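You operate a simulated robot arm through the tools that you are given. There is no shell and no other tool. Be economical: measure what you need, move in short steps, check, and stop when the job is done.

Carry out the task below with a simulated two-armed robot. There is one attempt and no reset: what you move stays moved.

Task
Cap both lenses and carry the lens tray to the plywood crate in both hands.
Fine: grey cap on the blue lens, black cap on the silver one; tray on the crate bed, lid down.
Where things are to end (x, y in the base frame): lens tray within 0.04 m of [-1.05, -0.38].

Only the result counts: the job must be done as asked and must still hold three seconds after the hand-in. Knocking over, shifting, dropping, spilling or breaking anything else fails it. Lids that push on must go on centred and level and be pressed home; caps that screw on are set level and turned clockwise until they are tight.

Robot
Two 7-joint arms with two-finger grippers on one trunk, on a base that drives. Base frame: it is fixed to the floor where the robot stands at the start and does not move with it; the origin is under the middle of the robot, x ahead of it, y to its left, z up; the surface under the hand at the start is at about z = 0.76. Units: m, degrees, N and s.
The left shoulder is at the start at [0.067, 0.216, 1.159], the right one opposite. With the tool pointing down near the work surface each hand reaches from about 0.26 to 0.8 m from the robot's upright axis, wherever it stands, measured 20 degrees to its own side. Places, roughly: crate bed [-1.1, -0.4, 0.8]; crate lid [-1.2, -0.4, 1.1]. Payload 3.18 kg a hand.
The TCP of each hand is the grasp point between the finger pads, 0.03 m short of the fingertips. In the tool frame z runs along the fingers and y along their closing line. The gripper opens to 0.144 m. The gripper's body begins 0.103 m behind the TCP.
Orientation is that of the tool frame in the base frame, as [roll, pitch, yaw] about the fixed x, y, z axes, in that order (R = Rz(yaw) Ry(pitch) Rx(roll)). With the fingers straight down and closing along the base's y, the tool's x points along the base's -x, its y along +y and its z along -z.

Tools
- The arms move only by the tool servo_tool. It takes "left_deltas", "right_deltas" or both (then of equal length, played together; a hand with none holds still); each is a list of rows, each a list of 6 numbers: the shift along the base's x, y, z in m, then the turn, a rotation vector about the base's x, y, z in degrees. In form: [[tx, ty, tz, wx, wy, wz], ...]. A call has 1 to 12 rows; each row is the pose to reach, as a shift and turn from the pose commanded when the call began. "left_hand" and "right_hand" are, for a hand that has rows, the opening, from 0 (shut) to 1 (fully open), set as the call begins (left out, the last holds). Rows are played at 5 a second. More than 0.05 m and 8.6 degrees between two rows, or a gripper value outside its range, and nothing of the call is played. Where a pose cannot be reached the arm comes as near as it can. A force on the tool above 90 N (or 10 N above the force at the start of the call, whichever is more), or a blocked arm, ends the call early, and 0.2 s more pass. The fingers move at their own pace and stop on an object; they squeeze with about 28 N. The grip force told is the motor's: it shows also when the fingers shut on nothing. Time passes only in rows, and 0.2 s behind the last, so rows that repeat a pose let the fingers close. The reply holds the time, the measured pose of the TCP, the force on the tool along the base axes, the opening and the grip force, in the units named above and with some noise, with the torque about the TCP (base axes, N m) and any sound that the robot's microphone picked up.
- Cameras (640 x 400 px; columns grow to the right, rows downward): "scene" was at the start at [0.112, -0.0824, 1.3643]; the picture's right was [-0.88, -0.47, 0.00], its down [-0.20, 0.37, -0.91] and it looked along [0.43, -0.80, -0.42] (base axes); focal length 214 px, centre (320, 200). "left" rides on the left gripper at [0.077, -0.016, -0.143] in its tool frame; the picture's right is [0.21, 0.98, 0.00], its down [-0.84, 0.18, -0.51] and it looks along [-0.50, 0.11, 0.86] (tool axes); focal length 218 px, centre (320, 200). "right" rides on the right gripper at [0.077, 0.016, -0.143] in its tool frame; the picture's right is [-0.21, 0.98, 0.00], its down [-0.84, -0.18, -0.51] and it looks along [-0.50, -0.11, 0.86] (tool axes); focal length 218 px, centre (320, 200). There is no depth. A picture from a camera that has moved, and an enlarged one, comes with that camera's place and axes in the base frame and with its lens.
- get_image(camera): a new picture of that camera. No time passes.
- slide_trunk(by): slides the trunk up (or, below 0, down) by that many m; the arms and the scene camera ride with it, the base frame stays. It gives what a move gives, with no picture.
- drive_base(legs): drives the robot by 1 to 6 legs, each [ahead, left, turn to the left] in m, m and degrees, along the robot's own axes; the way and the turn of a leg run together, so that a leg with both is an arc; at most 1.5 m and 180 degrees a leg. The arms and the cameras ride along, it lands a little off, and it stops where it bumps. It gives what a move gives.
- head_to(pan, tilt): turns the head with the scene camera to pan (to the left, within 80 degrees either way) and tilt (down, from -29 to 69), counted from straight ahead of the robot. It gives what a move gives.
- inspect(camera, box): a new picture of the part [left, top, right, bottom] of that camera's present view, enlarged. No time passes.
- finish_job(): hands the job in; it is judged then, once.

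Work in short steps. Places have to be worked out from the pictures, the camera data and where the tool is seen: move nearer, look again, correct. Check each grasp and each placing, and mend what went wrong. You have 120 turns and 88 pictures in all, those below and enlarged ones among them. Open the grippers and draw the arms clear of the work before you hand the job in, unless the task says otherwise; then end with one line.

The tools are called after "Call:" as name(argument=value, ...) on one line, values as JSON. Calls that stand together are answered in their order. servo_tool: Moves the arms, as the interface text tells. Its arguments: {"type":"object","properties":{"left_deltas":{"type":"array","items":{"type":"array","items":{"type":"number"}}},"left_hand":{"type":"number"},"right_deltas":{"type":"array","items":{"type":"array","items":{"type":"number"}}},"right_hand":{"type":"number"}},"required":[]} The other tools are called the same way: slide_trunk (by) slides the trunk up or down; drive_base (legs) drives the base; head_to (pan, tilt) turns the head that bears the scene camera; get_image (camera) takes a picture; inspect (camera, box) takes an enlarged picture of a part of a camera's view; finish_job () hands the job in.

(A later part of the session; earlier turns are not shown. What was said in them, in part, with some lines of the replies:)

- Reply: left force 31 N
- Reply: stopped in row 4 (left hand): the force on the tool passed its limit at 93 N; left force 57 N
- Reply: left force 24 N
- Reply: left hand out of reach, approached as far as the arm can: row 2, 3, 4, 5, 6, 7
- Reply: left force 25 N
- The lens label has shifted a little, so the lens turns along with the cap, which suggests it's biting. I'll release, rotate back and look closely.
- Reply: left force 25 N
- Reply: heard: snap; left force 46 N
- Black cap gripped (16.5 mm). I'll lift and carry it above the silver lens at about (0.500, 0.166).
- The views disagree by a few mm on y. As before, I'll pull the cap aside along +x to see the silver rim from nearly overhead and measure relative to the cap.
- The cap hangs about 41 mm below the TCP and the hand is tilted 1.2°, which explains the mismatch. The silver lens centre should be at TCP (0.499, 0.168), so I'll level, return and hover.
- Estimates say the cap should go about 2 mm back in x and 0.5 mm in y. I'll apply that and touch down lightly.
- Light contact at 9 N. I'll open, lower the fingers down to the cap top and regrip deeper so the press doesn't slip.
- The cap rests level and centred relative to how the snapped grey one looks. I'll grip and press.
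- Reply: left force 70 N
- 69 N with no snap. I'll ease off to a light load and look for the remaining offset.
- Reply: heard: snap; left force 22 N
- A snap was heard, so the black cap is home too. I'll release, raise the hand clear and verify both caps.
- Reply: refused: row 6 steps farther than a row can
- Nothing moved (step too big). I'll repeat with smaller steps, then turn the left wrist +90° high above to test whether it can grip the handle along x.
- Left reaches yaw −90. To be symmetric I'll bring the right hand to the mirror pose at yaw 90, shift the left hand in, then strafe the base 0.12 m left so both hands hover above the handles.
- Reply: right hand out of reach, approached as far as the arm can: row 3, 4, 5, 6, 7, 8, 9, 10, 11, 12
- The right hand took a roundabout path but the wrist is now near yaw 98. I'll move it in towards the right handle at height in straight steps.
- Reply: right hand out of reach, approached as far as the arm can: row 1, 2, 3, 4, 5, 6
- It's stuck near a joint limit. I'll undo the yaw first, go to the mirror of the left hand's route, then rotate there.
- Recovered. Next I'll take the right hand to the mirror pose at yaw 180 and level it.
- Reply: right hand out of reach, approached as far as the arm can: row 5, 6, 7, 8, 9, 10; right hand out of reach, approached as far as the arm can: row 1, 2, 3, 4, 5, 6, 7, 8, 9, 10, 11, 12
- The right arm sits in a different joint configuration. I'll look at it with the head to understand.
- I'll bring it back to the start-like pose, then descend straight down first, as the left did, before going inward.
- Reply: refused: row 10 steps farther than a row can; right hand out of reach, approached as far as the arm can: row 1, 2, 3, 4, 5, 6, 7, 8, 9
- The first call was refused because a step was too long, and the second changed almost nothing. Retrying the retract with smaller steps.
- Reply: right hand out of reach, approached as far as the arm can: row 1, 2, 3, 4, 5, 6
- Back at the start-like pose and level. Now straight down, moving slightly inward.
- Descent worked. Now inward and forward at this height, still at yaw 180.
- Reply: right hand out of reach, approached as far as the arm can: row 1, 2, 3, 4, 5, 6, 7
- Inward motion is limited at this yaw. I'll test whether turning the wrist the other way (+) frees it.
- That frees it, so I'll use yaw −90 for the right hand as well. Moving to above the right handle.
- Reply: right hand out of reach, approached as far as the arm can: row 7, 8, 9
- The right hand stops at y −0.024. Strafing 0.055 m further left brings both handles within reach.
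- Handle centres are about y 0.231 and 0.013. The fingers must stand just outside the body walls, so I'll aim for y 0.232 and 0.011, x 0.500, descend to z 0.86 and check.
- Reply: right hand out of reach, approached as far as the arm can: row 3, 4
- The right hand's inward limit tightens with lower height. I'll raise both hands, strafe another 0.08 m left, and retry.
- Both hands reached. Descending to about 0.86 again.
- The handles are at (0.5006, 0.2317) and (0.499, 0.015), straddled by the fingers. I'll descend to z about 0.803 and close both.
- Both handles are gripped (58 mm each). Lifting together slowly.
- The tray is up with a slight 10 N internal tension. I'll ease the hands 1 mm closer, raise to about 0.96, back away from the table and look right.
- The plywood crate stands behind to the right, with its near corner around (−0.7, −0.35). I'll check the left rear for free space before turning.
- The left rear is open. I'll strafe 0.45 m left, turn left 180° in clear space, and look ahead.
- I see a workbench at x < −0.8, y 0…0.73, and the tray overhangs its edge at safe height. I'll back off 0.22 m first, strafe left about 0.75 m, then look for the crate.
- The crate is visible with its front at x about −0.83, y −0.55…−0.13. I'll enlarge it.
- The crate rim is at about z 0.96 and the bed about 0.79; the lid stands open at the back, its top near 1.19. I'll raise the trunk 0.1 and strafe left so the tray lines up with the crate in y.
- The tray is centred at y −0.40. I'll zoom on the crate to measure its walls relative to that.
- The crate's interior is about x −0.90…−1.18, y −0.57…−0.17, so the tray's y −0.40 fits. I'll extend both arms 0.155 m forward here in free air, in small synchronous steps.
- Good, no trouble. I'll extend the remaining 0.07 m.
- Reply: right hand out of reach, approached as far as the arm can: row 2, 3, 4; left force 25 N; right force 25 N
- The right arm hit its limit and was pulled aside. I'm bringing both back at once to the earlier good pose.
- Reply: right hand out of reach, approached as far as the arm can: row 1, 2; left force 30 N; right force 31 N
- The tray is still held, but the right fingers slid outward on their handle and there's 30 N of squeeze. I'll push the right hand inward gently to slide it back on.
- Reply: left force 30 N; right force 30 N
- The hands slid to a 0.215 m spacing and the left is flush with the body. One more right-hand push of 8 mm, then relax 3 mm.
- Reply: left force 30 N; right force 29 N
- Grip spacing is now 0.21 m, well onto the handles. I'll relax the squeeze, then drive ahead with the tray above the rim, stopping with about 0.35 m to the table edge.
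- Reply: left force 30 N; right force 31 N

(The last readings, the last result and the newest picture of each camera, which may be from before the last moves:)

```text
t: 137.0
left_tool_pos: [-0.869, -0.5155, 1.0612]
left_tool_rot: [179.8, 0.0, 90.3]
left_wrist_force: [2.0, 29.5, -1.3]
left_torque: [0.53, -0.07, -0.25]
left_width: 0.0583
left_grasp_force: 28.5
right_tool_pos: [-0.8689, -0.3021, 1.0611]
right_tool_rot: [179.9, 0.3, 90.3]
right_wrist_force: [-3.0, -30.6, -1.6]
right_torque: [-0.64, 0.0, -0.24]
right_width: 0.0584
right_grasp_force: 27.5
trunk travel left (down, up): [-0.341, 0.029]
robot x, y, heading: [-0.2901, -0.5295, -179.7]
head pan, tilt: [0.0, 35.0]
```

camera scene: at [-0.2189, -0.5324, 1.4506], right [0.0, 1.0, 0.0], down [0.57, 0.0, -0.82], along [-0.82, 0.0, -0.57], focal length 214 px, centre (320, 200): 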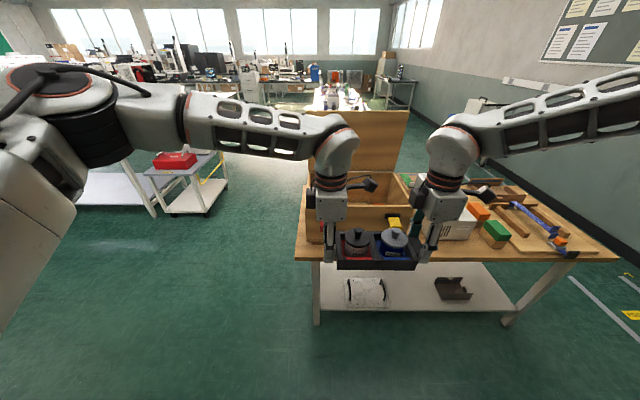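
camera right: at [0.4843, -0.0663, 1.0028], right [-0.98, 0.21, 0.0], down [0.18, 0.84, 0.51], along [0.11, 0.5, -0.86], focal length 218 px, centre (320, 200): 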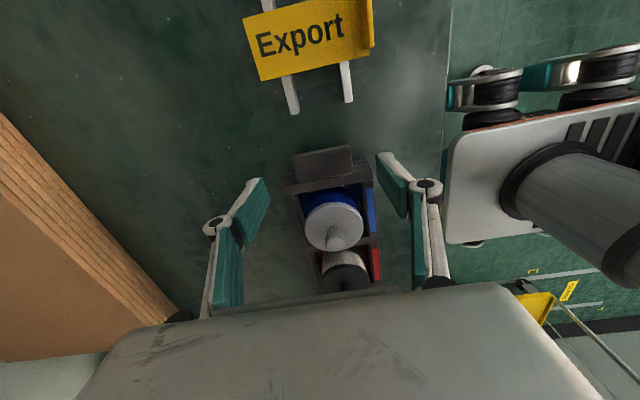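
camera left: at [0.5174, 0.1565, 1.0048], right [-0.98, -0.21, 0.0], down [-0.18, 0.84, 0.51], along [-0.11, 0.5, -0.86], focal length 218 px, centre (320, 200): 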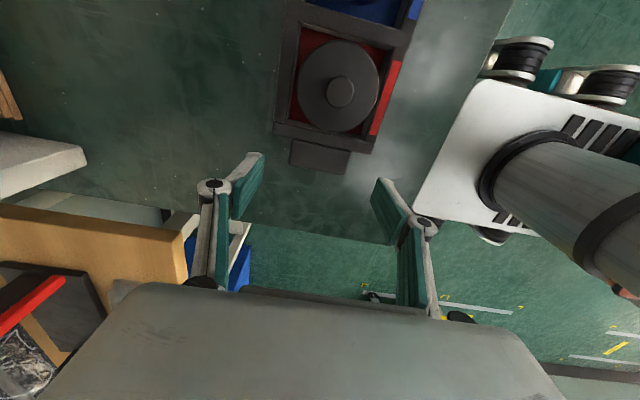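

The squeeze flipped to tension, so I'll bring the hands 2 mm closer each and drive the rest.

Call:
servo_tool(left_deltas=[[0, 0.001, 0, 0, 0, 0], [0, 0.0015, 0, 0, 0, 0], [0, 0.0015, 0, 0, 0, 0]], right_deltas=[[0, -0.001, 0, 0, 0, 0], [0, -0.0015, 0, 0, 0, 0], [0, -0.0015, 0, 0, 0, 0]])

Call:
drive_base(legs=[[0.165, 0, 0]])

Call:
head_to(pan=0, tilt=50)

Call:
get_image(camera="scene")

```text
t: 137.8
left_tool_pos: [-0.8696, -0.5151, 1.0611]
left_tool_rot: [179.9, 0.1, 90.3]
left_wrist_force: [3.6, -17.9, -1.3]
left_torque: [-0.28, -0.1, -0.65]
left_width: 0.0584
left_grasp_force: 27.7
right_tool_pos: [-0.87, -0.3022, 1.0598]
right_tool_rot: [179.9, 0.2, 90.1]
right_wrist_force: [-4.7, 17.5, -2.7]
right_torque: [0.49, 0.12, -0.18]
right_width: 0.0584
right_grasp_force: 27.8
trunk travel left (down, up): [-0.341, 0.029]
robot x, y, heading: [-0.2897, -0.5317, -179.5]
head pan, tilt: [0.0, 35.0]
```

```text
t: 139.2
left_tool_pos: [-1.0321, -0.5146, 1.0621]
left_tool_rot: [179.8, 0.1, 90.3]
left_wrist_force: [3.5, -29.5, -1.7]
left_torque: [-0.65, -0.05, -0.37]
left_width: 0.0584
left_grasp_force: 27.7
right_tool_pos: [-1.033, -0.3041, 1.0597]
right_tool_rot: [179.9, 0.2, 90.3]
right_wrist_force: [-4.0, 29.6, -2.3]
right_torque: [0.56, -0.02, -0.37]
right_width: 0.0584
right_grasp_force: 28.0
trunk travel left (down, up): [-0.341, 0.029]
robot x, y, heading: [-0.4513, -0.5303, -179.5]
head pan, tilt: [0.0, 35.0]
```

```text
t: 140.0
left_tool_pos: [-1.0321, -0.5149, 1.0628]
left_tool_rot: [179.8, 0.2, 90.3]
left_wrist_force: [1.7, 0.6, -1.6]
left_torque: [0.02, 0.05, -0.11]
left_width: 0.0584
left_grasp_force: 28.0
right_tool_pos: [-1.0308, -0.3044, 1.0615]
right_tool_rot: [-180.0, 0.1, 90.3]
right_wrist_force: [-0.8, -0.7, -1.5]
right_torque: [0.01, 0.01, -0.16]
right_width: 0.0582
right_grasp_force: 28.1
trunk travel left (down, up): [-0.341, 0.029]
robot x, y, heading: [-0.4476, -0.5309, -179.8]
head pan, tilt: [0.0, 50.0]
```

```text
15 pictures are left
camera scene: at [-0.567, -0.5342, 1.429], right [-0.01, 1.0, 0.0], down [0.77, 0.0, -0.64], along [-0.64, 0.0, -0.77], focal length 214 px, centre (320, 200)
```

scene: 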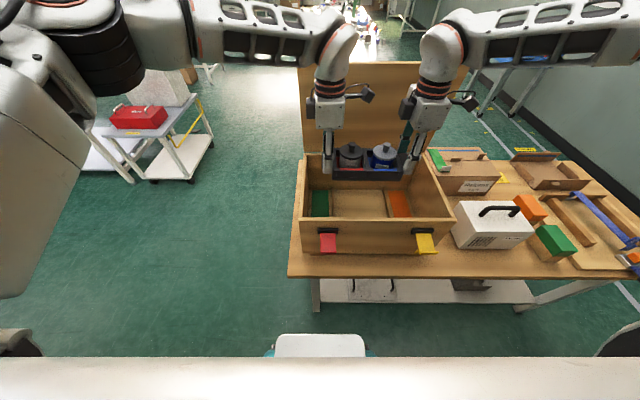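

The tray hovers over the crate and forces are relaxed. I'll zoom in on the crate interior before lowering.

Call:
inspect(camera="scene", box=[290, 80, 470, 260])

```text
2.22 times, centred on (380, 170) of scene
camera zoom: at [-0.567, -0.5342, 1.429], right [-0.01, 1.0, 0.0], down [0.77, 0.0, -0.64], along [-0.64, 0.0, -0.77], focal length 477 px, centre (187, 267)
```

zoom: 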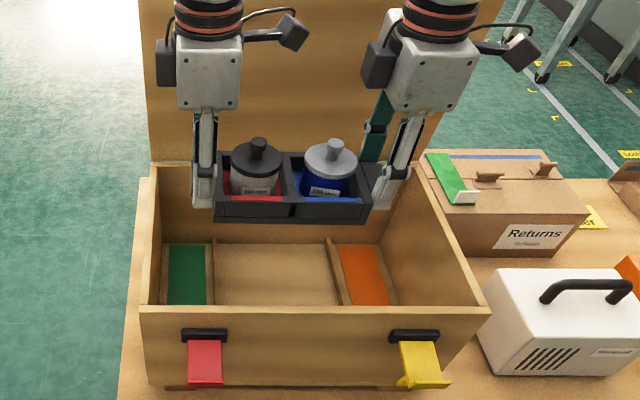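

The bed has two low cleats, with green and orange pads outside them; the tray body seems meant to sit between them (about y −0.485…−0.285). I'll look closer.

Call:
inspect(camera="scene", box=[305, 130, 425, 225])

```text
4.21 times, centred on (365, 178) of scene
camera zoom: at [-0.567, -0.5342, 1.429], right [-0.01, 1.0, 0.0], down [0.77, 0.0, -0.64], along [-0.64, 0.0, -0.77], focal length 903 px, centre (130, 295)
```

zoom: 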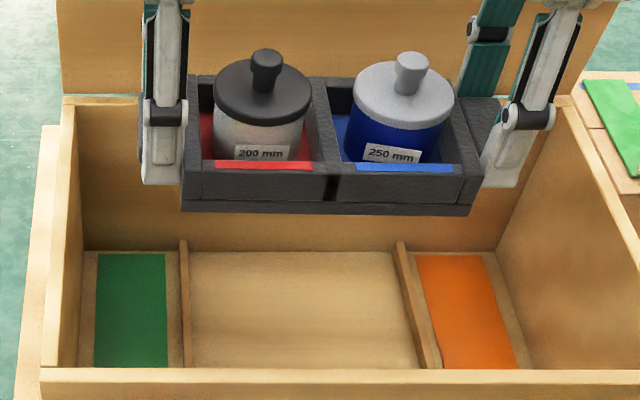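

The bay between cleats is y −0.48…−0.285 (centre −0.383); the tray body centre is at −0.410. I'll strafe the base 28 mm to the robot's right.

Call:
drive_base(legs=[[0.008, -0.028, 0]])

Call:
slide_trunk(by=-0.15)

Call:
inspect(camera="scene", box=[290, 100, 450, 235])

```text
t: 140.9
left_tool_pos: [-1.0406, -0.4872, 1.0622]
left_tool_rot: [179.8, 0.1, 90.3]
left_wrist_force: [2.7, 0.1, -1.4]
left_torque: [0.0, -0.18, -0.21]
left_width: 0.0582
left_grasp_force: 28.1
right_tool_pos: [-1.0392, -0.276, 1.0598]
right_tool_rot: [180.0, 0.2, 90.3]
right_wrist_force: [-2.2, -0.3, -2.7]
right_torque: [0.01, 0.15, -0.23]
right_width: 0.058
right_grasp_force: 27.6
trunk travel left (down, up): [-0.341, 0.029]
robot x, y, heading: [-0.4598, -0.5019, -179.9]
head pan, tilt: [0.0, 50.0]
```

```text
t: 142.7
left_tool_pos: [-1.0395, -0.4865, 0.9133]
left_tool_rot: [180.0, 0.1, 90.3]
left_wrist_force: [2.1, -0.9, -1.3]
left_torque: [0.01, 0.03, -0.36]
left_width: 0.0585
left_grasp_force: 27.8
right_tool_pos: [-1.0391, -0.2777, 0.9131]
right_tool_rot: [-179.8, 0.2, 90.4]
right_wrist_force: [-1.6, 1.1, -2.0]
right_torque: [0.01, -0.04, -0.11]
right_width: 0.0587
right_grasp_force: 28.1
trunk travel left (down, up): [-0.191, 0.179]
robot x, y, heading: [-0.4565, -0.5071, -179.7]
head pan, tilt: [0.0, 50.0]
```

```text
2.96 times, centred on (370, 168) of scene
camera zoom: at [-0.6377, -0.5066, 1.2748], right [0.0, 1.0, 0.0], down [0.77, 0.0, -0.64], along [-0.64, 0.0, -0.77], focal length 636 px, centre (172, 296)
```

zoom: 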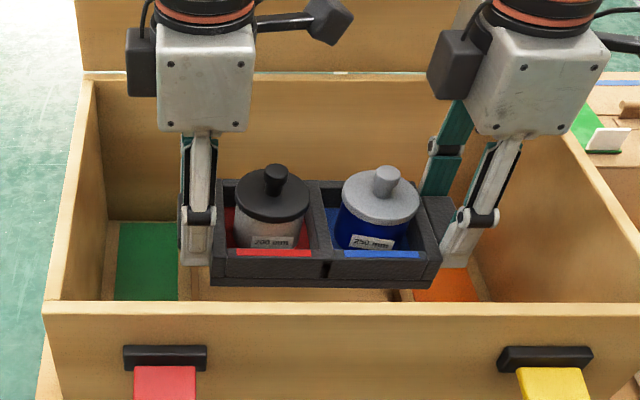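

The tray is centred over the bay (y −0.384). Lowering the trunk another 5 cm.

Call:
slide_trunk(by=-0.05)

Call:
inspect(camera="scene", box=[290, 100, 450, 235])

```text
t: 143.6
left_tool_pos: [-1.039, -0.4877, 0.8633]
left_tool_rot: [-179.9, 0.1, 90.3]
left_wrist_force: [3.6, 0.0, -2.1]
left_torque: [-0.06, -0.02, -0.34]
left_width: 0.0584
left_grasp_force: 27.9
right_tool_pos: [-1.039, -0.2758, 0.8625]
right_tool_rot: [-179.6, 0.2, 90.2]
right_wrist_force: [-2.5, -1.2, -0.8]
right_torque: [-0.08, 0.09, -0.28]
right_width: 0.0583
right_grasp_force: 28.2
trunk travel left (down, up): [-0.141, 0.229]
robot x, y, heading: [-0.4635, -0.5064, -179.4]
head pan, tilt: [0.0, 50.0]
```

```text
2.96 times, centred on (370, 168) of scene
camera zoom: at [-0.6867, -0.5069, 1.2191], right [0.0, 1.0, 0.0], down [0.77, 0.0, -0.64], along [-0.64, 0.0, -0.77], focal length 636 px, centre (172, 296)
```

zoom: 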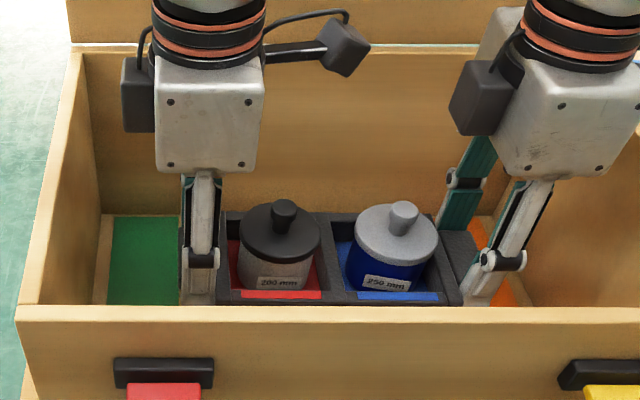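

Hanging just above the cleats and clear of the walls. I'll lower in 1 cm trunk steps while watching forces.

Call:
slide_trunk(by=-0.012)

Call:
slide_trunk(by=-0.006)

```text
t: 144.2
left_tool_pos: [-1.0381, -0.4872, 0.851]
left_tool_rot: [180.0, 0.1, 90.3]
left_wrist_force: [2.9, -0.8, -2.5]
left_torque: [-0.09, -0.06, -0.36]
left_width: 0.0582
left_grasp_force: 28.0
right_tool_pos: [-1.0385, -0.2759, 0.8508]
right_tool_rot: [-179.7, 0.2, 90.3]
right_wrist_force: [-2.0, 1.9, -1.0]
right_torque: [-0.18, 0.11, -0.23]
right_width: 0.0582
right_grasp_force: 28.6
trunk travel left (down, up): [-0.129, 0.241]
robot x, y, heading: [-0.4595, -0.5059, -179.9]
head pan, tilt: [0.0, 50.0]
```

```text
t: 144.7
left_tool_pos: [-1.0394, -0.4867, 0.8453]
left_tool_rot: [179.9, 0.2, 90.3]
left_wrist_force: [3.3, -1.3, -2.6]
left_torque: [-0.07, -0.02, -0.36]
left_width: 0.0584
left_grasp_force: 27.6
right_tool_pos: [-1.0389, -0.277, 0.8432]
right_tool_rot: [-180.0, 0.1, 90.2]
right_wrist_force: [-2.0, 0.9, -0.2]
right_torque: [-0.12, 0.09, -0.26]
right_width: 0.0583
right_grasp_force: 28.6
trunk travel left (down, up): [-0.123, 0.247]
robot x, y, heading: [-0.457, -0.5042, -180.0]
head pan, tilt: [0.0, 50.0]
```

No contact yet. Going on in 5 mm steps.

Call:
slide_trunk(by=-0.005)

Call:
slide_trunk(by=-0.004)

```text
t: 145.3
left_tool_pos: [-1.0402, -0.4883, 0.8386]
left_tool_rot: [180.0, 0.0, 90.3]
left_wrist_force: [3.8, -1.0, -2.5]
left_torque: [-0.05, 0.0, -0.24]
left_width: 0.0585
left_grasp_force: 28.1
right_tool_pos: [-1.0378, -0.2765, 0.8383]
right_tool_rot: [-179.9, 0.2, 90.3]
right_wrist_force: [-2.5, -0.2, -0.3]
right_torque: [-0.14, 0.08, -0.45]
right_width: 0.0581
right_grasp_force: 28.4
trunk travel left (down, up): [-0.118, 0.252]
robot x, y, heading: [-0.4642, -0.5029, -179.7]
head pan, tilt: [0.0, 50.0]
```

```text
t: 145.8
left_tool_pos: [-1.0392, -0.4872, 0.8358]
left_tool_rot: [179.9, 0.1, 90.4]
left_wrist_force: [2.4, 0.3, -2.9]
left_torque: [0.0, -0.03, -0.25]
left_width: 0.0582
left_grasp_force: 28.1
right_tool_pos: [-1.0382, -0.2768, 0.8354]
right_tool_rot: [-180.0, 0.2, 90.3]
right_wrist_force: [-1.9, 0.2, -1.1]
right_torque: [-0.13, 0.05, -0.22]
right_width: 0.0586
right_grasp_force: 27.7
trunk travel left (down, up): [-0.114, 0.256]
robot x, y, heading: [-0.4597, -0.5032, -179.6]
head pan, tilt: [0.0, 50.0]
```

Call:
slide_trunk(by=-0.004)

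Call:
slide_trunk(by=-0.004)

Call:
inspect(camera="scene", box=[290, 100, 450, 235])

```text
t: 146.3
left_tool_pos: [-1.0402, -0.4867, 0.8305]
left_tool_rot: [179.8, 0.1, 90.3]
left_wrist_force: [2.6, -0.8, -0.5]
left_torque: [0.04, 0.04, -0.37]
left_width: 0.0584
left_grasp_force: 28.5
right_tool_pos: [-1.0389, -0.2756, 0.83]
right_tool_rot: [-179.8, 0.1, 90.3]
right_wrist_force: [-2.3, 1.0, -3.1]
right_torque: [0.0, 0.0, -0.08]
right_width: 0.0583
right_grasp_force: 28.2
trunk travel left (down, up): [-0.11, 0.26]
robot x, y, heading: [-0.462, -0.5051, -179.7]
head pan, tilt: [0.0, 50.0]
```

```text
t: 146.8
left_tool_pos: [-1.0408, -0.4872, 0.8271]
left_tool_rot: [179.8, 0.1, 90.3]
left_wrist_force: [4.0, -1.9, -1.2]
left_torque: [-0.01, -0.07, -0.34]
left_width: 0.0581
left_grasp_force: 28.0
right_tool_pos: [-1.0394, -0.2761, 0.8273]
right_tool_rot: [-180.0, 0.2, 90.3]
right_wrist_force: [-3.0, 1.4, -0.9]
right_torque: [0.0, 0.09, -0.25]
right_width: 0.0584
right_grasp_force: 27.8
trunk travel left (down, up): [-0.106, 0.264]
robot x, y, heading: [-0.4629, -0.5067, -179.9]
head pan, tilt: [0.0, 50.0]
```

```text
2.96 times, centred on (370, 168) of scene
camera zoom: at [-0.7269, -0.5071, 1.1755], right [0.0, 1.0, 0.0], down [0.77, 0.0, -0.64], along [-0.64, 0.0, -0.77], focal length 636 px, centre (172, 296)
```

zoom: 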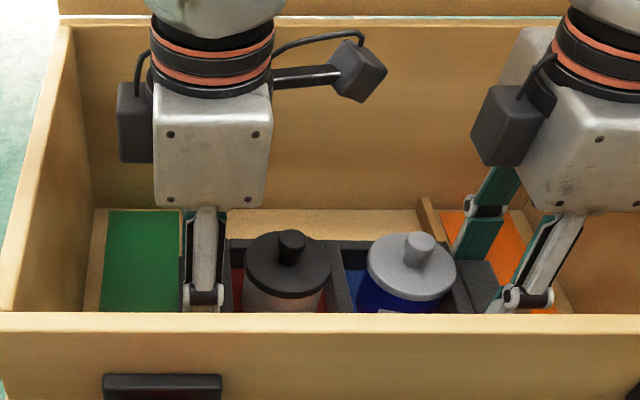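

Nicely inside the bay, still hanging. I'll continue down.

Call:
slide_trunk(by=-0.005)

Call:
slide_trunk(by=-0.005)

```text
t: 147.4
left_tool_pos: [-1.0402, -0.4872, 0.8227]
left_tool_rot: [179.9, 0.1, 90.2]
left_wrist_force: [2.7, -1.5, -1.9]
left_torque: [-0.03, 0.01, -0.19]
left_width: 0.0587
left_grasp_force: 28.4
right_tool_pos: [-1.0392, -0.2757, 0.8212]
right_tool_rot: [-179.9, 0.2, 90.2]
right_wrist_force: [-2.2, 1.5, -0.8]
right_torque: [-0.1, 0.03, -0.3]
right_width: 0.0584
right_grasp_force: 28.0
trunk travel left (down, up): [-0.101, 0.269]
robot x, y, heading: [-0.4599, -0.5057, -179.6]
head pan, tilt: [0.0, 50.0]
```

```text
t: 147.9
left_tool_pos: [-1.0402, -0.4876, 0.818]
left_tool_rot: [179.9, 0.1, 90.3]
left_wrist_force: [3.1, -0.6, -2.9]
left_torque: [-0.08, 0.06, -0.24]
left_width: 0.0581
left_grasp_force: 28.3
right_tool_pos: [-1.0392, -0.2759, 0.8159]
right_tool_rot: [-179.8, 0.2, 90.4]
right_wrist_force: [-2.2, 1.0, -0.4]
right_torque: [-0.16, -0.02, -0.23]
right_width: 0.0584
right_grasp_force: 27.9
trunk travel left (down, up): [-0.096, 0.274]
robot x, y, heading: [-0.458, -0.5047, -179.7]
head pan, tilt: [0.0, 50.0]
```

Call:
slide_trunk(by=-0.004)

Call:
slide_trunk(by=-0.004)

Call:
slide_trunk(by=-0.004)

```text
t: 148.5
left_tool_pos: [-1.0397, -0.4862, 0.8138]
left_tool_rot: [179.8, 0.3, 90.3]
left_wrist_force: [3.3, -1.1, -1.4]
left_torque: [0.07, -0.05, -0.33]
left_width: 0.0584
left_grasp_force: 27.9
right_tool_pos: [-1.039, -0.2752, 0.8125]
right_tool_rot: [180.0, 0.2, 90.2]
right_wrist_force: [-2.8, 0.3, -2.7]
right_torque: [-0.06, 0.1, -0.28]
right_width: 0.0585
right_grasp_force: 27.9
trunk travel left (down, up): [-0.092, 0.278]
robot x, y, heading: [-0.464, -0.5039, -179.9]
head pan, tilt: [0.0, 50.0]
```

```text
t: 149.0
left_tool_pos: [-1.0396, -0.4877, 0.8094]
left_tool_rot: [179.9, 0.0, 90.3]
left_wrist_force: [1.9, -0.2, -1.3]
left_torque: [0.12, 0.0, -0.31]
left_width: 0.0585
left_grasp_force: 28.3
right_tool_pos: [-1.0388, -0.2764, 0.8089]
right_tool_rot: [180.0, 0.3, 90.3]
right_wrist_force: [-1.8, -0.7, -1.8]
right_torque: [-0.02, 0.09, -0.28]
right_width: 0.0583
right_grasp_force: 28.2
trunk travel left (down, up): [-0.088, 0.282]
robot x, y, heading: [-0.4598, -0.5059, -179.8]
head pan, tilt: [0.0, 50.0]
```

```text
t: 149.5
left_tool_pos: [-1.0397, -0.4861, 0.805]
left_tool_rot: [179.8, 0.2, 90.3]
left_wrist_force: [1.8, 1.3, -2.0]
left_torque: [-0.01, 0.04, -0.15]
left_width: 0.0581
left_grasp_force: 27.9
right_tool_pos: [-1.0389, -0.2753, 0.8046]
right_tool_rot: [180.0, 0.2, 90.3]
right_wrist_force: [-2.5, -1.0, -2.4]
right_torque: [-0.04, -0.01, -0.24]
right_width: 0.0584
right_grasp_force: 28.7
trunk travel left (down, up): [-0.084, 0.286]
robot x, y, heading: [-0.4591, -0.5053, -179.9]
head pan, tilt: [0.0, 50.0]
```

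Still no contact, so the bed is lower than assumed. I'll check clearances to the cleats now.

Call:
inspect(camera="scene", box=[310, 130, 440, 225])

```text
4.21 times, centred on (375, 178) of scene
camera zoom: at [-0.7514, -0.5071, 1.1468], right [0.0, 1.0, 0.0], down [0.77, 0.0, -0.64], along [-0.64, 0.0, -0.77], focal length 903 px, centre (88, 295)
```

zoom: 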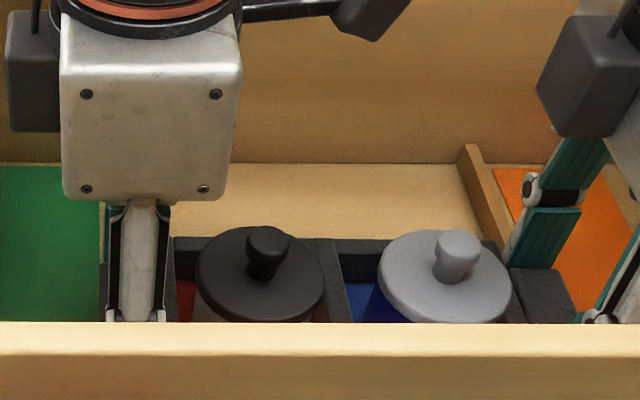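

The bed should be at about z 0.76, only a few mm below the tray, and the tray sits between the cleats. Two more small steps.

Call:
slide_trunk(by=-0.004)

Call:
slide_trunk(by=-0.003)

```text
t: 150.1
left_tool_pos: [-1.04, -0.487, 0.8022]
left_tool_rot: [180.0, -0.1, 90.3]
left_wrist_force: [2.5, -0.1, -1.1]
left_torque: [0.11, -0.05, -0.24]
left_width: 0.0585
left_grasp_force: 28.0
right_tool_pos: [-1.0392, -0.2756, 0.8016]
right_tool_rot: [-179.9, 0.2, 90.3]
right_wrist_force: [-0.5, 2.1, 12.9]
right_torque: [0.38, -0.47, -0.08]
right_width: 0.0581
right_grasp_force: 28.4
trunk travel left (down, up): [-0.08, 0.29]
robot x, y, heading: [-0.4592, -0.5063, -179.8]
head pan, tilt: [0.0, 50.0]
```

```text
t: 150.6
left_tool_pos: [-1.0381, -0.4858, 0.8014]
left_tool_rot: [-179.8, 0.1, 90.4]
left_wrist_force: [-2.7, -2.4, 5.6]
left_torque: [0.08, -0.15, -0.29]
left_width: 0.0584
left_grasp_force: 27.6
right_tool_pos: [-1.0386, -0.2762, 0.8021]
right_tool_rot: [-179.5, 0.2, 90.2]
right_wrist_force: [-0.3, 11.7, 35.5]
right_torque: [0.85, -1.29, 0.32]
right_width: 0.0583
right_grasp_force: 28.1
trunk travel left (down, up): [-0.077, 0.293]
robot x, y, heading: [-0.461, -0.5037, -179.9]
head pan, tilt: [0.0, 50.0]
```

Contact: right 35 N (fingertips on the cleat, most likely) and left starting. I'll ease up 2 mm on the right and open both hands.

Call:
servo_tool(left_deltas=[[0, 0, 0, 0, 0, 0], [0, 0, 0, 0, 0, 0], [0, 0, 0, 0, 0, 0]], right_deltas=[[0, 0, 0.002, 0, 0, 0], [0, 0, 0.002, 0, 0, 0], [0, 0, 0.002, 0, 0, 0]])

Call:
servo_tool(left_deltas=[[0, 0, 0, 0, 0, 0], [0, 0, 0, 0, 0, 0], [0, 0, 0, 0, 0, 0]], right_deltas=[[0, 0, 0, 0, 0, 0], [0, 0, 0, 0, 0, 0], [0, 0, 0, 0, 0, 0]], left_hand=0.6, right_hand=0.6)

Call:
inspect(camera="left", box=[120, 0, 520, 250])

```text
t: 151.4
left_tool_pos: [-1.039, -0.4866, 0.8006]
left_tool_rot: [-179.9, -0.1, 90.3]
left_wrist_force: [-2.9, -5.6, 27.4]
left_torque: [0.07, -0.57, -0.19]
left_width: 0.0586
left_grasp_force: 27.7
right_tool_pos: [-1.0391, -0.2766, 0.8019]
right_tool_rot: [-179.8, 0.1, 90.3]
right_wrist_force: [-6.2, 8.9, 22.8]
right_torque: [0.4, -0.76, -0.14]
right_width: 0.0582
right_grasp_force: 28.3
trunk travel left (down, up): [-0.077, 0.293]
robot x, y, heading: [-0.4571, -0.5026, -179.5]
head pan, tilt: [0.0, 50.0]
```

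```text
t: 152.2
left_tool_pos: [-1.0394, -0.4873, 0.7971]
left_tool_rot: [180.0, 0.1, 90.2]
left_wrist_force: [-1.5, -4.0, 22.6]
left_torque: [-0.02, 0.12, -0.21]
left_width: 0.0897
left_grasp_force: 11.4
right_tool_pos: [-1.0386, -0.277, 0.7986]
right_tool_rot: [-180.0, 0.2, 90.3]
right_wrist_force: [2.3, -2.7, 5.1]
right_torque: [-0.03, 0.02, 0.07]
right_width: 0.0872
right_grasp_force: 0.5
trunk travel left (down, up): [-0.077, 0.293]
robot x, y, heading: [-0.4617, -0.506, -179.7]
head pan, tilt: [0.0, 50.0]
```

```text
1.60 times, centred on (320, 125) of left
camera zoom: at [-1.056, -0.4106, 0.9402], right [0.98, 0.21, 0.0], down [0.18, -0.84, 0.51], along [0.11, -0.5, -0.86], focal length 349 px, centre (320, 320)
```

zoom: 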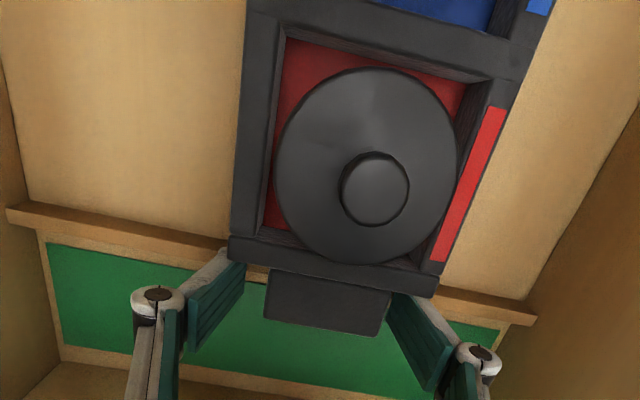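

Both released and the tray is down. I'll raise the trunk 0.16 to draw the hands straight up, then check the tray seating.

Call:
slide_trunk(by=0.16)

Call:
inspect(camera="scene", box=[290, 100, 450, 235])

```text
t: 154.0
left_tool_pos: [-1.0407, -0.4865, 0.9563]
left_tool_rot: [179.7, 0.1, 90.2]
left_wrist_force: [-0.9, -1.1, -0.1]
left_torque: [-0.01, -0.02, -0.04]
left_width: 0.0865
left_grasp_force: 0.1
right_tool_pos: [-1.0397, -0.2758, 0.9588]
right_tool_rot: [179.9, 0.2, 90.3]
right_wrist_force: [-0.4, 0.6, 0.0]
right_torque: [0.0, -0.02, 0.01]
right_width: 0.0863
right_grasp_force: 0.0
trunk travel left (down, up): [-0.237, 0.133]
robot x, y, heading: [-0.4613, -0.5041, -179.5]
head pan, tilt: [0.0, 50.0]
```

```text
2.96 times, centred on (370, 168) of scene
camera zoom: at [-0.6051, -0.5064, 1.3223], right [-0.01, 1.0, 0.0], down [0.77, 0.0, -0.64], along [-0.64, 0.0, -0.77], focal length 636 px, centre (172, 296)
```

zoom: 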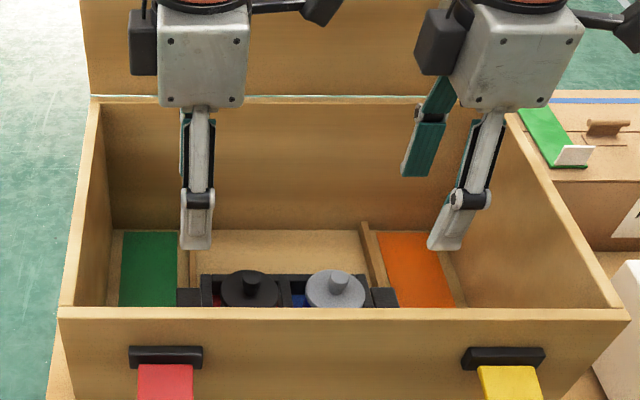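

The tray is level in the bay at about (−1.04, −0.38), both caps on. Next is the lid: I'll raise the trunk, draw the right hand back, and look at the lid's edge.

Call:
slide_trunk(by=0.12)

Call:
servo_tool(right_deltas=[[0.04, 0, 0.01, 0, 0, 0], [0.08, 0, 0.02, 0, 0, 0], [0.12, 0, 0.02, 0, 0, 0], [0.16, 0.01, 0.02, 0, 0, 0], [0.2, 0.03, 0.02, 0, 0, 0], [0.22, 0.06, 0.02, 0, 0, 0]])

Call:
head_to(pan=10, tilt=32)

Call:
get_image(camera="scene")

```text
t: 155.5
left_tool_pos: [-1.0403, -0.4873, 1.0764]
left_tool_rot: [179.8, 0.2, 90.4]
left_wrist_force: [0.5, -0.4, -0.3]
left_torque: [-0.03, -0.02, 0.05]
left_width: 0.0863
left_grasp_force: 0.0
right_tool_pos: [-1.0391, -0.2765, 1.0779]
right_tool_rot: [179.9, 0.2, 90.3]
right_wrist_force: [0.7, -0.3, -0.1]
right_torque: [0.01, -0.01, 0.05]
right_width: 0.0866
right_grasp_force: 0.0
trunk travel left (down, up): [-0.357, 0.013]
robot x, y, heading: [-0.4582, -0.5033, -180.0]
head pan, tilt: [0.0, 50.0]
```

```text
t: 156.9
left_tool_pos: [-1.0397, -0.4862, 1.0779]
left_tool_rot: [179.7, 0.1, 90.3]
left_wrist_force: [-0.7, 0.9, -0.2]
left_torque: [-0.03, 0.02, -0.01]
left_width: 0.0866
left_grasp_force: 0.1
right_tool_pos: [-0.8215, -0.2159, 1.0969]
right_tool_rot: [180.0, 0.3, 90.4]
right_wrist_force: [0.1, 1.0, 0.2]
right_torque: [-0.04, 0.03, 0.0]
right_width: 0.0864
right_grasp_force: 0.0
trunk travel left (down, up): [-0.357, 0.013]
robot x, y, heading: [-0.4581, -0.5073, -179.7]
head pan, tilt: [0.0, 50.0]
```

```text
t: 157.7
left_tool_pos: [-1.0398, -0.4867, 1.0775]
left_tool_rot: [179.8, 0.1, 90.3]
left_wrist_force: [0.6, -0.2, -0.2]
left_torque: [-0.01, -0.01, 0.04]
left_width: 0.0865
left_grasp_force: 0.0
right_tool_pos: [-0.8216, -0.2161, 1.096]
right_tool_rot: [-180.0, 0.2, 90.3]
right_wrist_force: [-0.5, 0.5, -0.2]
right_torque: [-0.01, 0.02, 0.0]
right_width: 0.0862
right_grasp_force: 0.1
trunk travel left (down, up): [-0.357, 0.013]
robot x, y, heading: [-0.4615, -0.5018, -179.7]
head pan, tilt: [10.0, 32.0]
```

```text
6 pictures are left
camera scene: at [-0.5863, -0.5218, 1.4708], right [-0.18, 0.98, 0.0], down [0.52, 0.09, -0.85], along [-0.83, -0.15, -0.53], focal length 214 px, centre (320, 200)
```

scene: 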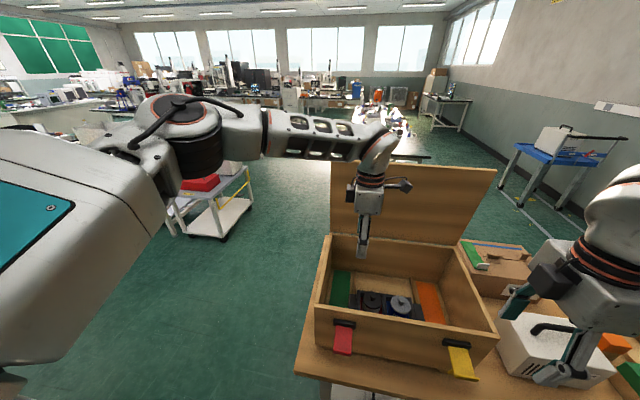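

The lid is nearly vertical at x about −1.17, top z about 1.245. I'll raise the left hand above it and move forward so the open fingers straddle the top edge.

Call:
servo_tool(left_deltas=[[0, 0, 0.04, 0, 0, 0], [0, 0, 0.08, 0, 0, 0], [0, 0, 0.12, 0, 0, 0], [0, 0, 0.16, 0, 0, 0], [0, 0, 0.2, 0, 0, 0], [0, 0, 0.235, 0, 0, 0], [-0.04, 0.01, 0.235, 0, 0, 0], [-0.08, 0.02, 0.235, 0, 0, 0], [-0.12, 0.02, 0.235, 0, 0, 0]], left_hand=0.6)

```text
t: 159.4
left_tool_pos: [-1.1164, -0.6093, 1.3361]
left_tool_rot: [177.8, -6.1, 101.1]
left_wrist_force: [-0.7, -0.2, -0.1]
left_torque: [0.1, -0.08, -0.04]
left_width: 0.0864
left_grasp_force: 0.1
left hand out of reach, approached as far as the arm can: row 7, 8
right_tool_pos: [-0.8247, -0.2184, 1.0971]
right_tool_rot: [179.8, 0.2, 90.3]
right_wrist_force: [-0.8, 0.5, 0.1]
right_torque: [0.09, -0.06, 0.0]
right_width: 0.0862
right_grasp_force: 0.1
trunk travel left (down, up): [-0.357, 0.013]
robot x, y, heading: [-0.4591, -0.5036, -179.8]
head pan, tilt: [10.0, 32.0]
stopped in row 8 (left hand): the arm was blocked; the commanded pose is now the measured one
```

The left arm can't get there from this base position. I'll bring the hand back and re-level it, then strafe the base so the lid lies on the left arm's natural side.

Call:
servo_tool(left_deltas=[[0.025, 0.03, 0, -1.6, 0.2, -2.7], [0.05, 0.06, 0, -3.2, 0.5, -5.4], [0.075, 0.09, 0, -4.8, 0.8, -8.1], [0.1, 0.12, 0, -6.4, 1.0, -10.8], [0.12, 0.12, 0, -6.4, 1.0, -10.8]])

```text
t: 160.6
left_tool_pos: [-0.9916, -0.4814, 1.339]
left_tool_rot: [179.7, 0.3, 89.9]
left_wrist_force: [0.4, 0.0, -0.1]
left_torque: [0.03, 0.1, -0.01]
left_width: 0.0864
left_grasp_force: 0.0
right_tool_pos: [-0.8192, -0.2159, 1.0973]
right_tool_rot: [180.0, 0.2, 90.3]
right_wrist_force: [0.0, 0.7, 0.3]
right_torque: [0.01, 0.04, -0.04]
right_width: 0.0861
right_grasp_force: 0.1
trunk travel left (down, up): [-0.357, 0.013]
robot x, y, heading: [-0.4561, -0.5017, -179.6]
head pan, tilt: [10.0, 32.0]
```

Recovered. Strafing 0.3 m to the robot's right, then returning the left hand to y about −0.42 in front of the lid, high.

Call:
drive_base(legs=[[0, -0.3, 0]])

Call:
servo_tool(left_deltas=[[0, -0.04, 0, 0, 0, 0], [0, -0.08, 0, 0, 0, 0], [0, -0.12, 0, 0, 0, 0], [0, -0.16, 0, 0, 0, 0], [0, -0.2, 0, 0, 0, 0], [0, -0.23, 0, 0, 0, 0]])

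```text
t: 163.8
left_tool_pos: [-0.9962, -0.1879, 1.3385]
left_tool_rot: [179.5, 0.1, 90.3]
left_wrist_force: [0.2, 0.0, 0.3]
left_torque: [-0.02, 0.01, 0.03]
left_width: 0.0865
left_grasp_force: 0.0
right_tool_pos: [-0.8249, 0.0797, 1.0959]
right_tool_rot: [179.9, 0.1, 90.3]
right_wrist_force: [0.1, -0.3, 0.4]
right_torque: [0.01, -0.01, 0.01]
right_width: 0.0862
right_grasp_force: 0.0
trunk travel left (down, up): [-0.357, 0.013]
robot x, y, heading: [-0.4628, -0.2067, -179.7]
head pan, tilt: [10.0, 32.0]
```

```text
t: 165.2
left_tool_pos: [-0.9959, -0.419, 1.3372]
left_tool_rot: [179.5, 0.2, 90.2]
left_wrist_force: [-0.1, -0.2, -0.4]
left_torque: [0.03, 0.01, 0.01]
left_width: 0.0864
left_grasp_force: 0.1
right_tool_pos: [-0.8228, 0.0806, 1.0972]
right_tool_rot: [-180.0, 0.2, 90.3]
right_wrist_force: [0.2, 0.3, 0.3]
right_torque: [0.01, 0.04, 0.02]
right_width: 0.0866
right_grasp_force: 0.0
trunk travel left (down, up): [-0.357, 0.013]
robot x, y, heading: [-0.4602, -0.2058, -179.4]
head pan, tilt: [10.0, 32.0]
```

Good. Now forward over the lid edge at z 1.33, in small steps.

Call:
servo_tool(left_deltas=[[-0.03, 0, 0, 0, 0, 0], [-0.06, 0, 0, 0, 0, 0], [-0.09, 0, 0, 0, 0, 0], [-0.12, 0, 0, 0, 0, 0], [-0.15, 0, 0, 0, 0, 0], [-0.165, 0, 0, 0, 0, 0]])

```text
t: 166.6
left_tool_pos: [-1.125, -0.4161, 1.3396]
left_tool_rot: [179.5, 0.2, 90.2]
left_wrist_force: [-0.7, -0.3, -0.8]
left_torque: [0.03, -0.02, -0.01]
left_width: 0.0863
left_grasp_force: 0.1
left hand out of reach, approached as far as the arm can: row 5, 6
right_tool_pos: [-0.8243, 0.0802, 1.0971]
right_tool_rot: [179.9, 0.2, 90.4]
right_wrist_force: [0.5, -0.2, -0.2]
right_torque: [0.03, 0.0, 0.03]
right_width: 0.0865
right_grasp_force: 0.0
trunk travel left (down, up): [-0.357, 0.013]
robot x, y, heading: [-0.4589, -0.2043, -179.7]
head pan, tilt: [10.0, 32.0]
```

It stops at x −1.125. I'll open fully and use the left hand camera to see the lid edge between the fingers.

Call:
servo_tool(left_deltas=[[0, 0, 0, 0, 0, 0], [0, 0, -0.01, 0, 0, 0], [0, 0, -0.02, 0, 0, 0]], left_hand=1)

Call:
get_image(camera="left")

```text
t: 167.4
left_tool_pos: [-1.1247, -0.4185, 1.3178]
left_tool_rot: [179.4, 0.1, 90.3]
left_wrist_force: [-0.1, 0.7, 0.2]
left_torque: [0.0, -0.04, 0.02]
left_width: 0.1439
left_grasp_force: 0.0
right_tool_pos: [-0.8239, 0.0798, 1.0973]
right_tool_rot: [180.0, 0.2, 90.3]
right_wrist_force: [-0.5, 0.5, -0.4]
right_torque: [-0.03, -0.03, 0.05]
right_width: 0.0865
right_grasp_force: 0.2
trunk travel left (down, up): [-0.357, 0.013]
robot x, y, heading: [-0.4612, -0.2075, -179.6]
head pan, tilt: [10.0, 32.0]
```

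```text
5 pictures are left
camera left: at [-1.1426, -0.3406, 1.4611], right [0.98, 0.21, 0.01], down [0.18, -0.84, 0.51], along [0.12, -0.5, -0.86], focal length 218 px, centre (320, 200)
```

left: 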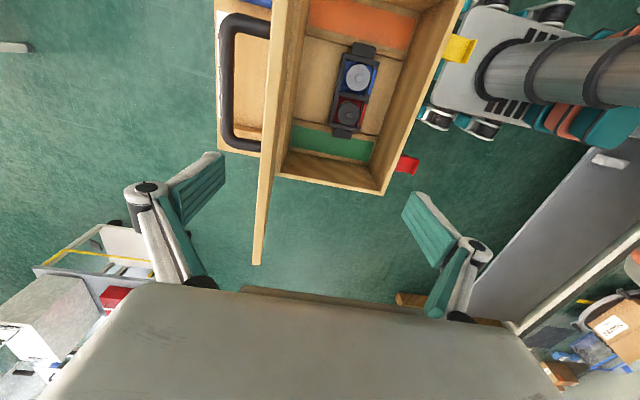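

Very useful view: the lid's top edge is at x −1.176, with a handle on its outer face at y −0.44…−0.31. I'll shift the hand to y −0.50 to avoid the handle and lower the open fingers over the edge.

Call:
servo_tool(left_deltas=[[0, -0.04, 0, 0, 0, 0], [0, -0.082, 0, 0, 0, 0], [0, -0.082, -0.03, 0, 0, 0], [-0.005, -0.082, -0.055, 0, 0, 0], [-0.008, -0.082, -0.078, 0, 0, 0]])

```text
t: 168.6
left_tool_pos: [-1.1337, -0.4993, 1.2406]
left_tool_rot: [179.5, 0.2, 90.3]
left_wrist_force: [0.4, 0.0, -0.2]
left_torque: [0.03, -0.01, 0.01]
left_width: 0.1439
left_grasp_force: 0.1
right_tool_pos: [-0.8238, 0.0816, 1.0968]
right_tool_rot: [-180.0, 0.2, 90.3]
right_wrist_force: [-0.1, -0.3, 0.1]
right_torque: [0.01, -0.02, 0.02]
right_width: 0.0864
right_grasp_force: 0.1
trunk travel left (down, up): [-0.357, 0.013]
robot x, y, heading: [-0.4582, -0.2067, -179.4]
head pan, tilt: [10.0, 32.0]
```

No contact, the fingers straddle the lid. I'll narrow the opening to about 4 cm, which draws the lid slightly forward and keeps it trapped.

Call:
servo_tool(left_deltas=[[0, 0, 0, 0, 0, 0], [0, 0, 0, 0, 0, 0], [0.005, 0, 0, 0, 0, 0], [0.01, 0, 0, 0, 0, 0], [0.01, 0, 0, 0, 0, 0]], left_hand=0.28)

Call:
get_image(camera="left")

```text
t: 169.8
left_tool_pos: [-1.1225, -0.5, 1.2402]
left_tool_rot: [179.5, 0.2, 90.2]
left_wrist_force: [-2.7, 0.4, 0.0]
left_torque: [-0.01, 0.08, -0.01]
left_width: 0.0413
left_grasp_force: 0.9
right_tool_pos: [-0.8233, 0.081, 1.0974]
right_tool_rot: [179.9, 0.1, 90.3]
right_wrist_force: [-0.4, -0.7, -0.3]
right_torque: [-0.01, -0.02, -0.01]
right_width: 0.0865
right_grasp_force: 0.0
trunk travel left (down, up): [-0.357, 0.013]
robot x, y, heading: [-0.4636, -0.2064, -179.6]
head pan, tilt: [10.0, 32.0]
```

```text
4 pictures are left
camera left: at [-1.1403, -0.4226, 1.383], right [0.98, 0.21, 0.01], down [0.18, -0.84, 0.51], along [0.12, -0.5, -0.86], focal length 218 px, centre (320, 200)
```

left: 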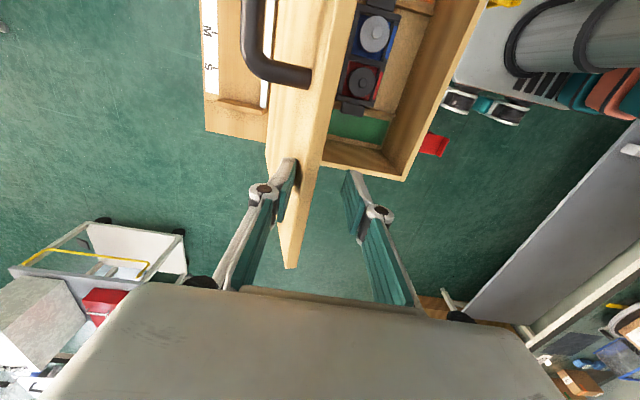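

The outer finger is pulling the lid with about 3 N, so the hinge has some friction. I'll swing it along its arc to about 40°.

Call:
servo_tool(left_deltas=[[0.0133, 0, -0.003, 0, 0, 0], [0.0266, 0, -0.006, 0, 0, 0], [0.039, 0, -0.009, 0, 0, 0], [0.0513, 0, -0.0129, 0, 0, 0], [0.0712, 0, -0.0207, 0, 0, 0], [0.0904, 0, -0.03, 0, 0, 0], [0.1087, 0, -0.0411, 0, 0, 0], [0.126, 0, -0.0536, 0, 0, 0]])

```text
t: 171.6
left_tool_pos: [-0.9964, -0.4983, 1.1842]
left_tool_rot: [179.5, 0.3, 90.2]
left_wrist_force: [-0.5, -0.5, 1.9]
left_torque: [0.0, 0.07, 0.0]
left_width: 0.0411
left_grasp_force: 0.2
right_tool_pos: [-0.8238, 0.0798, 1.0989]
right_tool_rot: [179.9, 0.2, 90.3]
right_wrist_force: [-0.8, 0.0, 0.0]
right_torque: [0.01, -0.01, -0.05]
right_width: 0.0862
right_grasp_force: 0.1
trunk travel left (down, up): [-0.357, 0.013]
robot x, y, heading: [-0.466, -0.2031, -179.5]
head pan, tilt: [10.0, 32.0]
```

Small forces; continuing the arc to about 75°.

Call:
servo_tool(left_deltas=[[0.0161, 0, -0.0142, 0, 0, 0], [0.0309, 0, -0.0295, 0, 0, 0], [0.0444, 0, -0.0462, 0, 0, 0], [0.0563, 0, -0.0639, 0, 0, 0], [0.0666, 0, -0.0827, 0, 0, 0], [0.0753, 0, -0.1022, 0, 0, 0], [0.0821, 0, -0.1224, 0, 0, 0]])

Call:
get_image(camera="scene")

```text
t: 173.2
left_tool_pos: [-0.9172, -0.4978, 1.0627]
left_tool_rot: [179.6, 0.2, 90.1]
left_wrist_force: [0.6, 0.1, 0.0]
left_torque: [-0.02, 0.01, -0.04]
left_width: 0.04
left_grasp_force: 0.0
right_tool_pos: [-0.8244, 0.08, 1.097]
right_tool_rot: [179.9, 0.1, 90.3]
right_wrist_force: [-0.8, -0.5, -0.5]
right_torque: [0.02, -0.05, -0.03]
right_width: 0.0864
right_grasp_force: 0.1
trunk travel left (down, up): [-0.357, 0.013]
robot x, y, heading: [-0.4606, -0.2045, -179.7]
head pan, tilt: [10.0, 32.0]
```

```text
3 pictures are left
camera scene: at [-0.5882, -0.2246, 1.4709], right [-0.18, 0.98, 0.0], down [0.52, 0.1, -0.85], along [-0.83, -0.15, -0.53], focal length 214 px, centre (320, 200)
```

scene: 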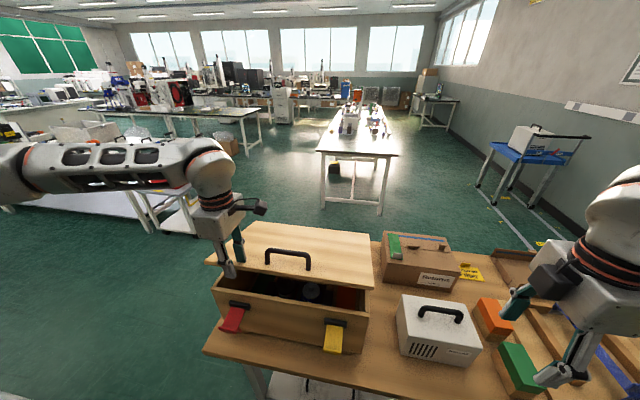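

The lid is about 15° from closed and stays put. I'll lift, close the fingers, and press it down from above near its front edge.

Call:
servo_tool(left_deltas=[[0, 0, 0.03, 0, 0, 0], [0, 0, 0.06, 0, 0, 0], [-0.015, 0, 0.06, 0, 0, 0], [-0.03, 0, 0.06, 0, 0, 0], [-0.03, 0, 0.06, 0, 0, 0]], left_hand=0.28)

Call:
servo_tool(left_deltas=[[0, 0, 0, 0, 0, 0], [0, 0, -0.02, 0, 0, 0], [0, 0, -0.04, 0, 0, 0], [0, 0, -0.06, 0, 0, 0], [0.004, 0, -0.08, 0, 0, 0], [0.006, 0, -0.095, 0, 0, 0], [0.008, 0, -0.11, 0, 0, 0]], left_hand=0)

```text
t: 174.4
left_tool_pos: [-0.9462, -0.5001, 1.1224]
left_tool_rot: [179.5, 0.2, 90.2]
left_wrist_force: [0.0, 0.6, 0.5]
left_torque: [0.03, 0.0, 0.01]
left_width: 0.0403
left_grasp_force: 0.0
right_tool_pos: [-0.8228, 0.0816, 1.0967]
right_tool_rot: [179.8, 0.2, 90.4]
right_wrist_force: [-0.2, 0.2, -0.3]
right_torque: [0.02, 0.0, 0.02]
right_width: 0.0864
right_grasp_force: 0.1
trunk travel left (down, up): [-0.357, 0.013]
robot x, y, heading: [-0.4616, -0.2086, -179.6]
head pan, tilt: [10.0, 32.0]
```

```text
t: 176.0
left_tool_pos: [-0.9386, -0.4996, 1.0138]
left_tool_rot: [179.6, 0.2, 90.1]
left_wrist_force: [1.1, 0.3, -0.6]
left_torque: [-0.02, -0.01, 0.03]
left_width: 0.0001
left_grasp_force: 28.0
right_tool_pos: [-0.8248, 0.0814, 1.0968]
right_tool_rot: [180.0, 0.2, 90.3]
right_wrist_force: [0.9, 0.2, 0.2]
right_torque: [0.04, 0.01, 0.03]
right_width: 0.0865
right_grasp_force: 0.0
trunk travel left (down, up): [-0.357, 0.013]
robot x, y, heading: [-0.4623, -0.205, -179.7]
head pan, tilt: [10.0, 32.0]
```

Call:
servo_tool(left_deltas=[[0, 0, -0.01, 0, 0, 0], [0, 0, -0.018, 0, 0, 0], [0, 0, -0.026, 0, 0, 0], [0, 0, -0.032, 0, 0, 0]])

```text
t: 177.0
left_tool_pos: [-0.9375, -0.5003, 0.9809]
left_tool_rot: [179.3, 0.1, 90.2]
left_wrist_force: [0.2, -0.3, -0.2]
left_torque: [-0.02, 0.0, 0.0]
left_width: 0.0
left_grasp_force: 28.0
right_tool_pos: [-0.8236, 0.0813, 1.0962]
right_tool_rot: [179.9, 0.3, 90.3]
right_wrist_force: [0.1, 0.8, -0.3]
right_torque: [0.04, 0.02, 0.02]
right_width: 0.0863
right_grasp_force: 0.1
trunk travel left (down, up): [-0.357, 0.013]
robot x, y, heading: [-0.4615, -0.2103, -179.2]
head pan, tilt: [10.0, 32.0]
```

Call:
servo_tool(left_deltas=[[0, 0, -0.008, 0, 0, 0], [0, 0, -0.014, 0, 0, 0], [0, 0, -0.02, 0, 0, 0]])

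Call:
inspect(camera="scene", box=[180, 180, 400, 370])

```text
t: 177.7
left_tool_pos: [-0.9395, -0.499, 0.9789]
left_tool_rot: [-179.6, -0.2, 90.6]
left_wrist_force: [21.4, -2.8, 42.0]
left_torque: [-0.38, -0.66, 0.13]
left_width: 0.0061
left_grasp_force: 30.9
right_tool_pos: [-0.8219, 0.0813, 1.0979]
right_tool_rot: [-179.9, 0.3, 90.5]
right_wrist_force: [-0.2, -0.5, 0.2]
right_torque: [0.0, -0.04, 0.02]
right_width: 0.0865
right_grasp_force: 0.0
trunk travel left (down, up): [-0.357, 0.013]
robot x, y, heading: [-0.4597, -0.2067, -179.5]
head pan, tilt: [10.0, 32.0]
stopped in row 3 (left hand): the force on the tool passed its limit at 99 N (the readings are from after the stop); the commanded pose is now the measured one
```

```text
2.11 times, centred on (290, 275) of scene
camera zoom: at [-0.5843, -0.2243, 1.4712], right [-0.18, 0.98, 0.0], down [0.52, 0.1, -0.85], along [-0.83, -0.16, -0.53], focal length 452 px, centre (383, 42)
```

zoom: 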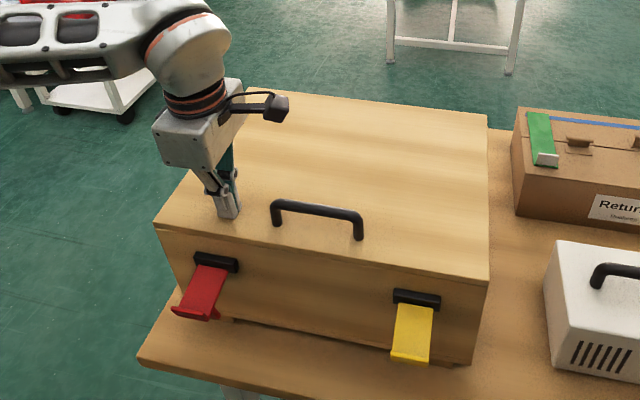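

The lid is down flush. I'll lift the left hand, open both grippers, and draw back.

Call:
servo_tool(left_deltas=[[0, 0, 0.03, 0, 0, 0], [0, 0, 0.07, 0, 0, 0], [0, 0, 0.11, 0, 0, 0], [0, 0, 0.15, 0, 0, 0], [0.03, 0, 0.17, 0, 0, 0]], right_deltas=[[0, 0, 0.01, 0, 0, 0], [0, 0, 0.02, 0, 0, 0], [0, 0, 0.03, 0, 0, 0], [0, 0, 0.04, 0, 0, 0], [0, 0, 0.05, 0, 0, 0]], left_hand=0, right_hand=0.6)

Call:
drive_base(legs=[[-0.25, 0, 0]])

Call:
servo_tool(left_deltas=[[0, 0, 0, 0, 0, 0], [0, 0, 0, 0, 0, 0]], left_hand=0.6)

Call:
get_image(camera="scene")

```text
t: 178.9
left_tool_pos: [-0.9114, -0.5004, 1.1445]
left_tool_rot: [-179.6, -0.2, 90.4]
left_wrist_force: [0.2, -0.3, -0.2]
left_torque: [0.01, 0.01, 0.04]
left_width: 0.0
left_grasp_force: 30.5
right_tool_pos: [-0.8243, 0.0791, 1.1491]
right_tool_rot: [180.0, 0.2, 90.4]
right_wrist_force: [-0.5, 0.1, -0.6]
right_torque: [0.0, 0.04, 0.0]
right_width: 0.0865
right_grasp_force: 0.1
trunk travel left (down, up): [-0.357, 0.013]
robot x, y, heading: [-0.4592, -0.207, -179.4]
head pan, tilt: [10.0, 32.0]
```

```text
t: 180.7
left_tool_pos: [-0.6642, -0.4972, 1.1449]
left_tool_rot: [-179.6, 0.1, 90.2]
left_wrist_force: [0.4, 0.5, -0.3]
left_torque: [-0.02, 0.02, 0.0]
left_width: 0.0
left_grasp_force: 30.8
right_tool_pos: [-0.5755, 0.0833, 1.1491]
right_tool_rot: [180.0, 0.2, 90.2]
right_wrist_force: [-0.3, -0.5, 0.2]
right_torque: [0.03, 0.03, 0.0]
right_width: 0.0862
right_grasp_force: 0.0
trunk travel left (down, up): [-0.357, 0.013]
robot x, y, heading: [-0.2112, -0.2019, -180.1]
head pan, tilt: [10.0, 32.0]
```

```text
t: 181.3
left_tool_pos: [-0.6651, -0.4976, 1.1448]
left_tool_rot: [-179.6, 0.0, 90.2]
left_wrist_force: [0.3, -0.9, -0.3]
left_torque: [0.04, 0.05, 0.01]
left_width: 0.0865
left_grasp_force: 0.1
right_tool_pos: [-0.576, 0.084, 1.1481]
right_tool_rot: [180.0, 0.2, 90.2]
right_wrist_force: [0.3, 0.4, -0.2]
right_torque: [0.03, 0.03, -0.02]
right_width: 0.0864
right_grasp_force: 0.0
trunk travel left (down, up): [-0.357, 0.013]
robot x, y, heading: [-0.213, -0.208, -179.8]
head pan, tilt: [10.0, 32.0]
```

```text
1 pictures are left
camera scene: at [-0.3398, -0.2227, 1.471], right [-0.18, 0.98, 0.0], down [0.52, 0.1, -0.85], along [-0.83, -0.15, -0.53], focal length 214 px, centre (320, 200)
```

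scene: 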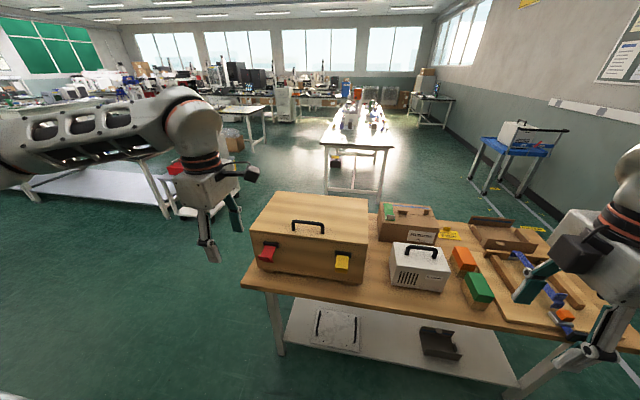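

The crate is closed with the lid flush, the arms are clear and the grippers are open, so I'm handing in.

Call:
finish_job()

```text
The job is handed in.
```

I capped both lenses (grey on blue, black on silver, each with an audible snap), set the tray on the crate bed at about (-1.04, -0.38), closed the lid, and handed the job in with both arms clear.
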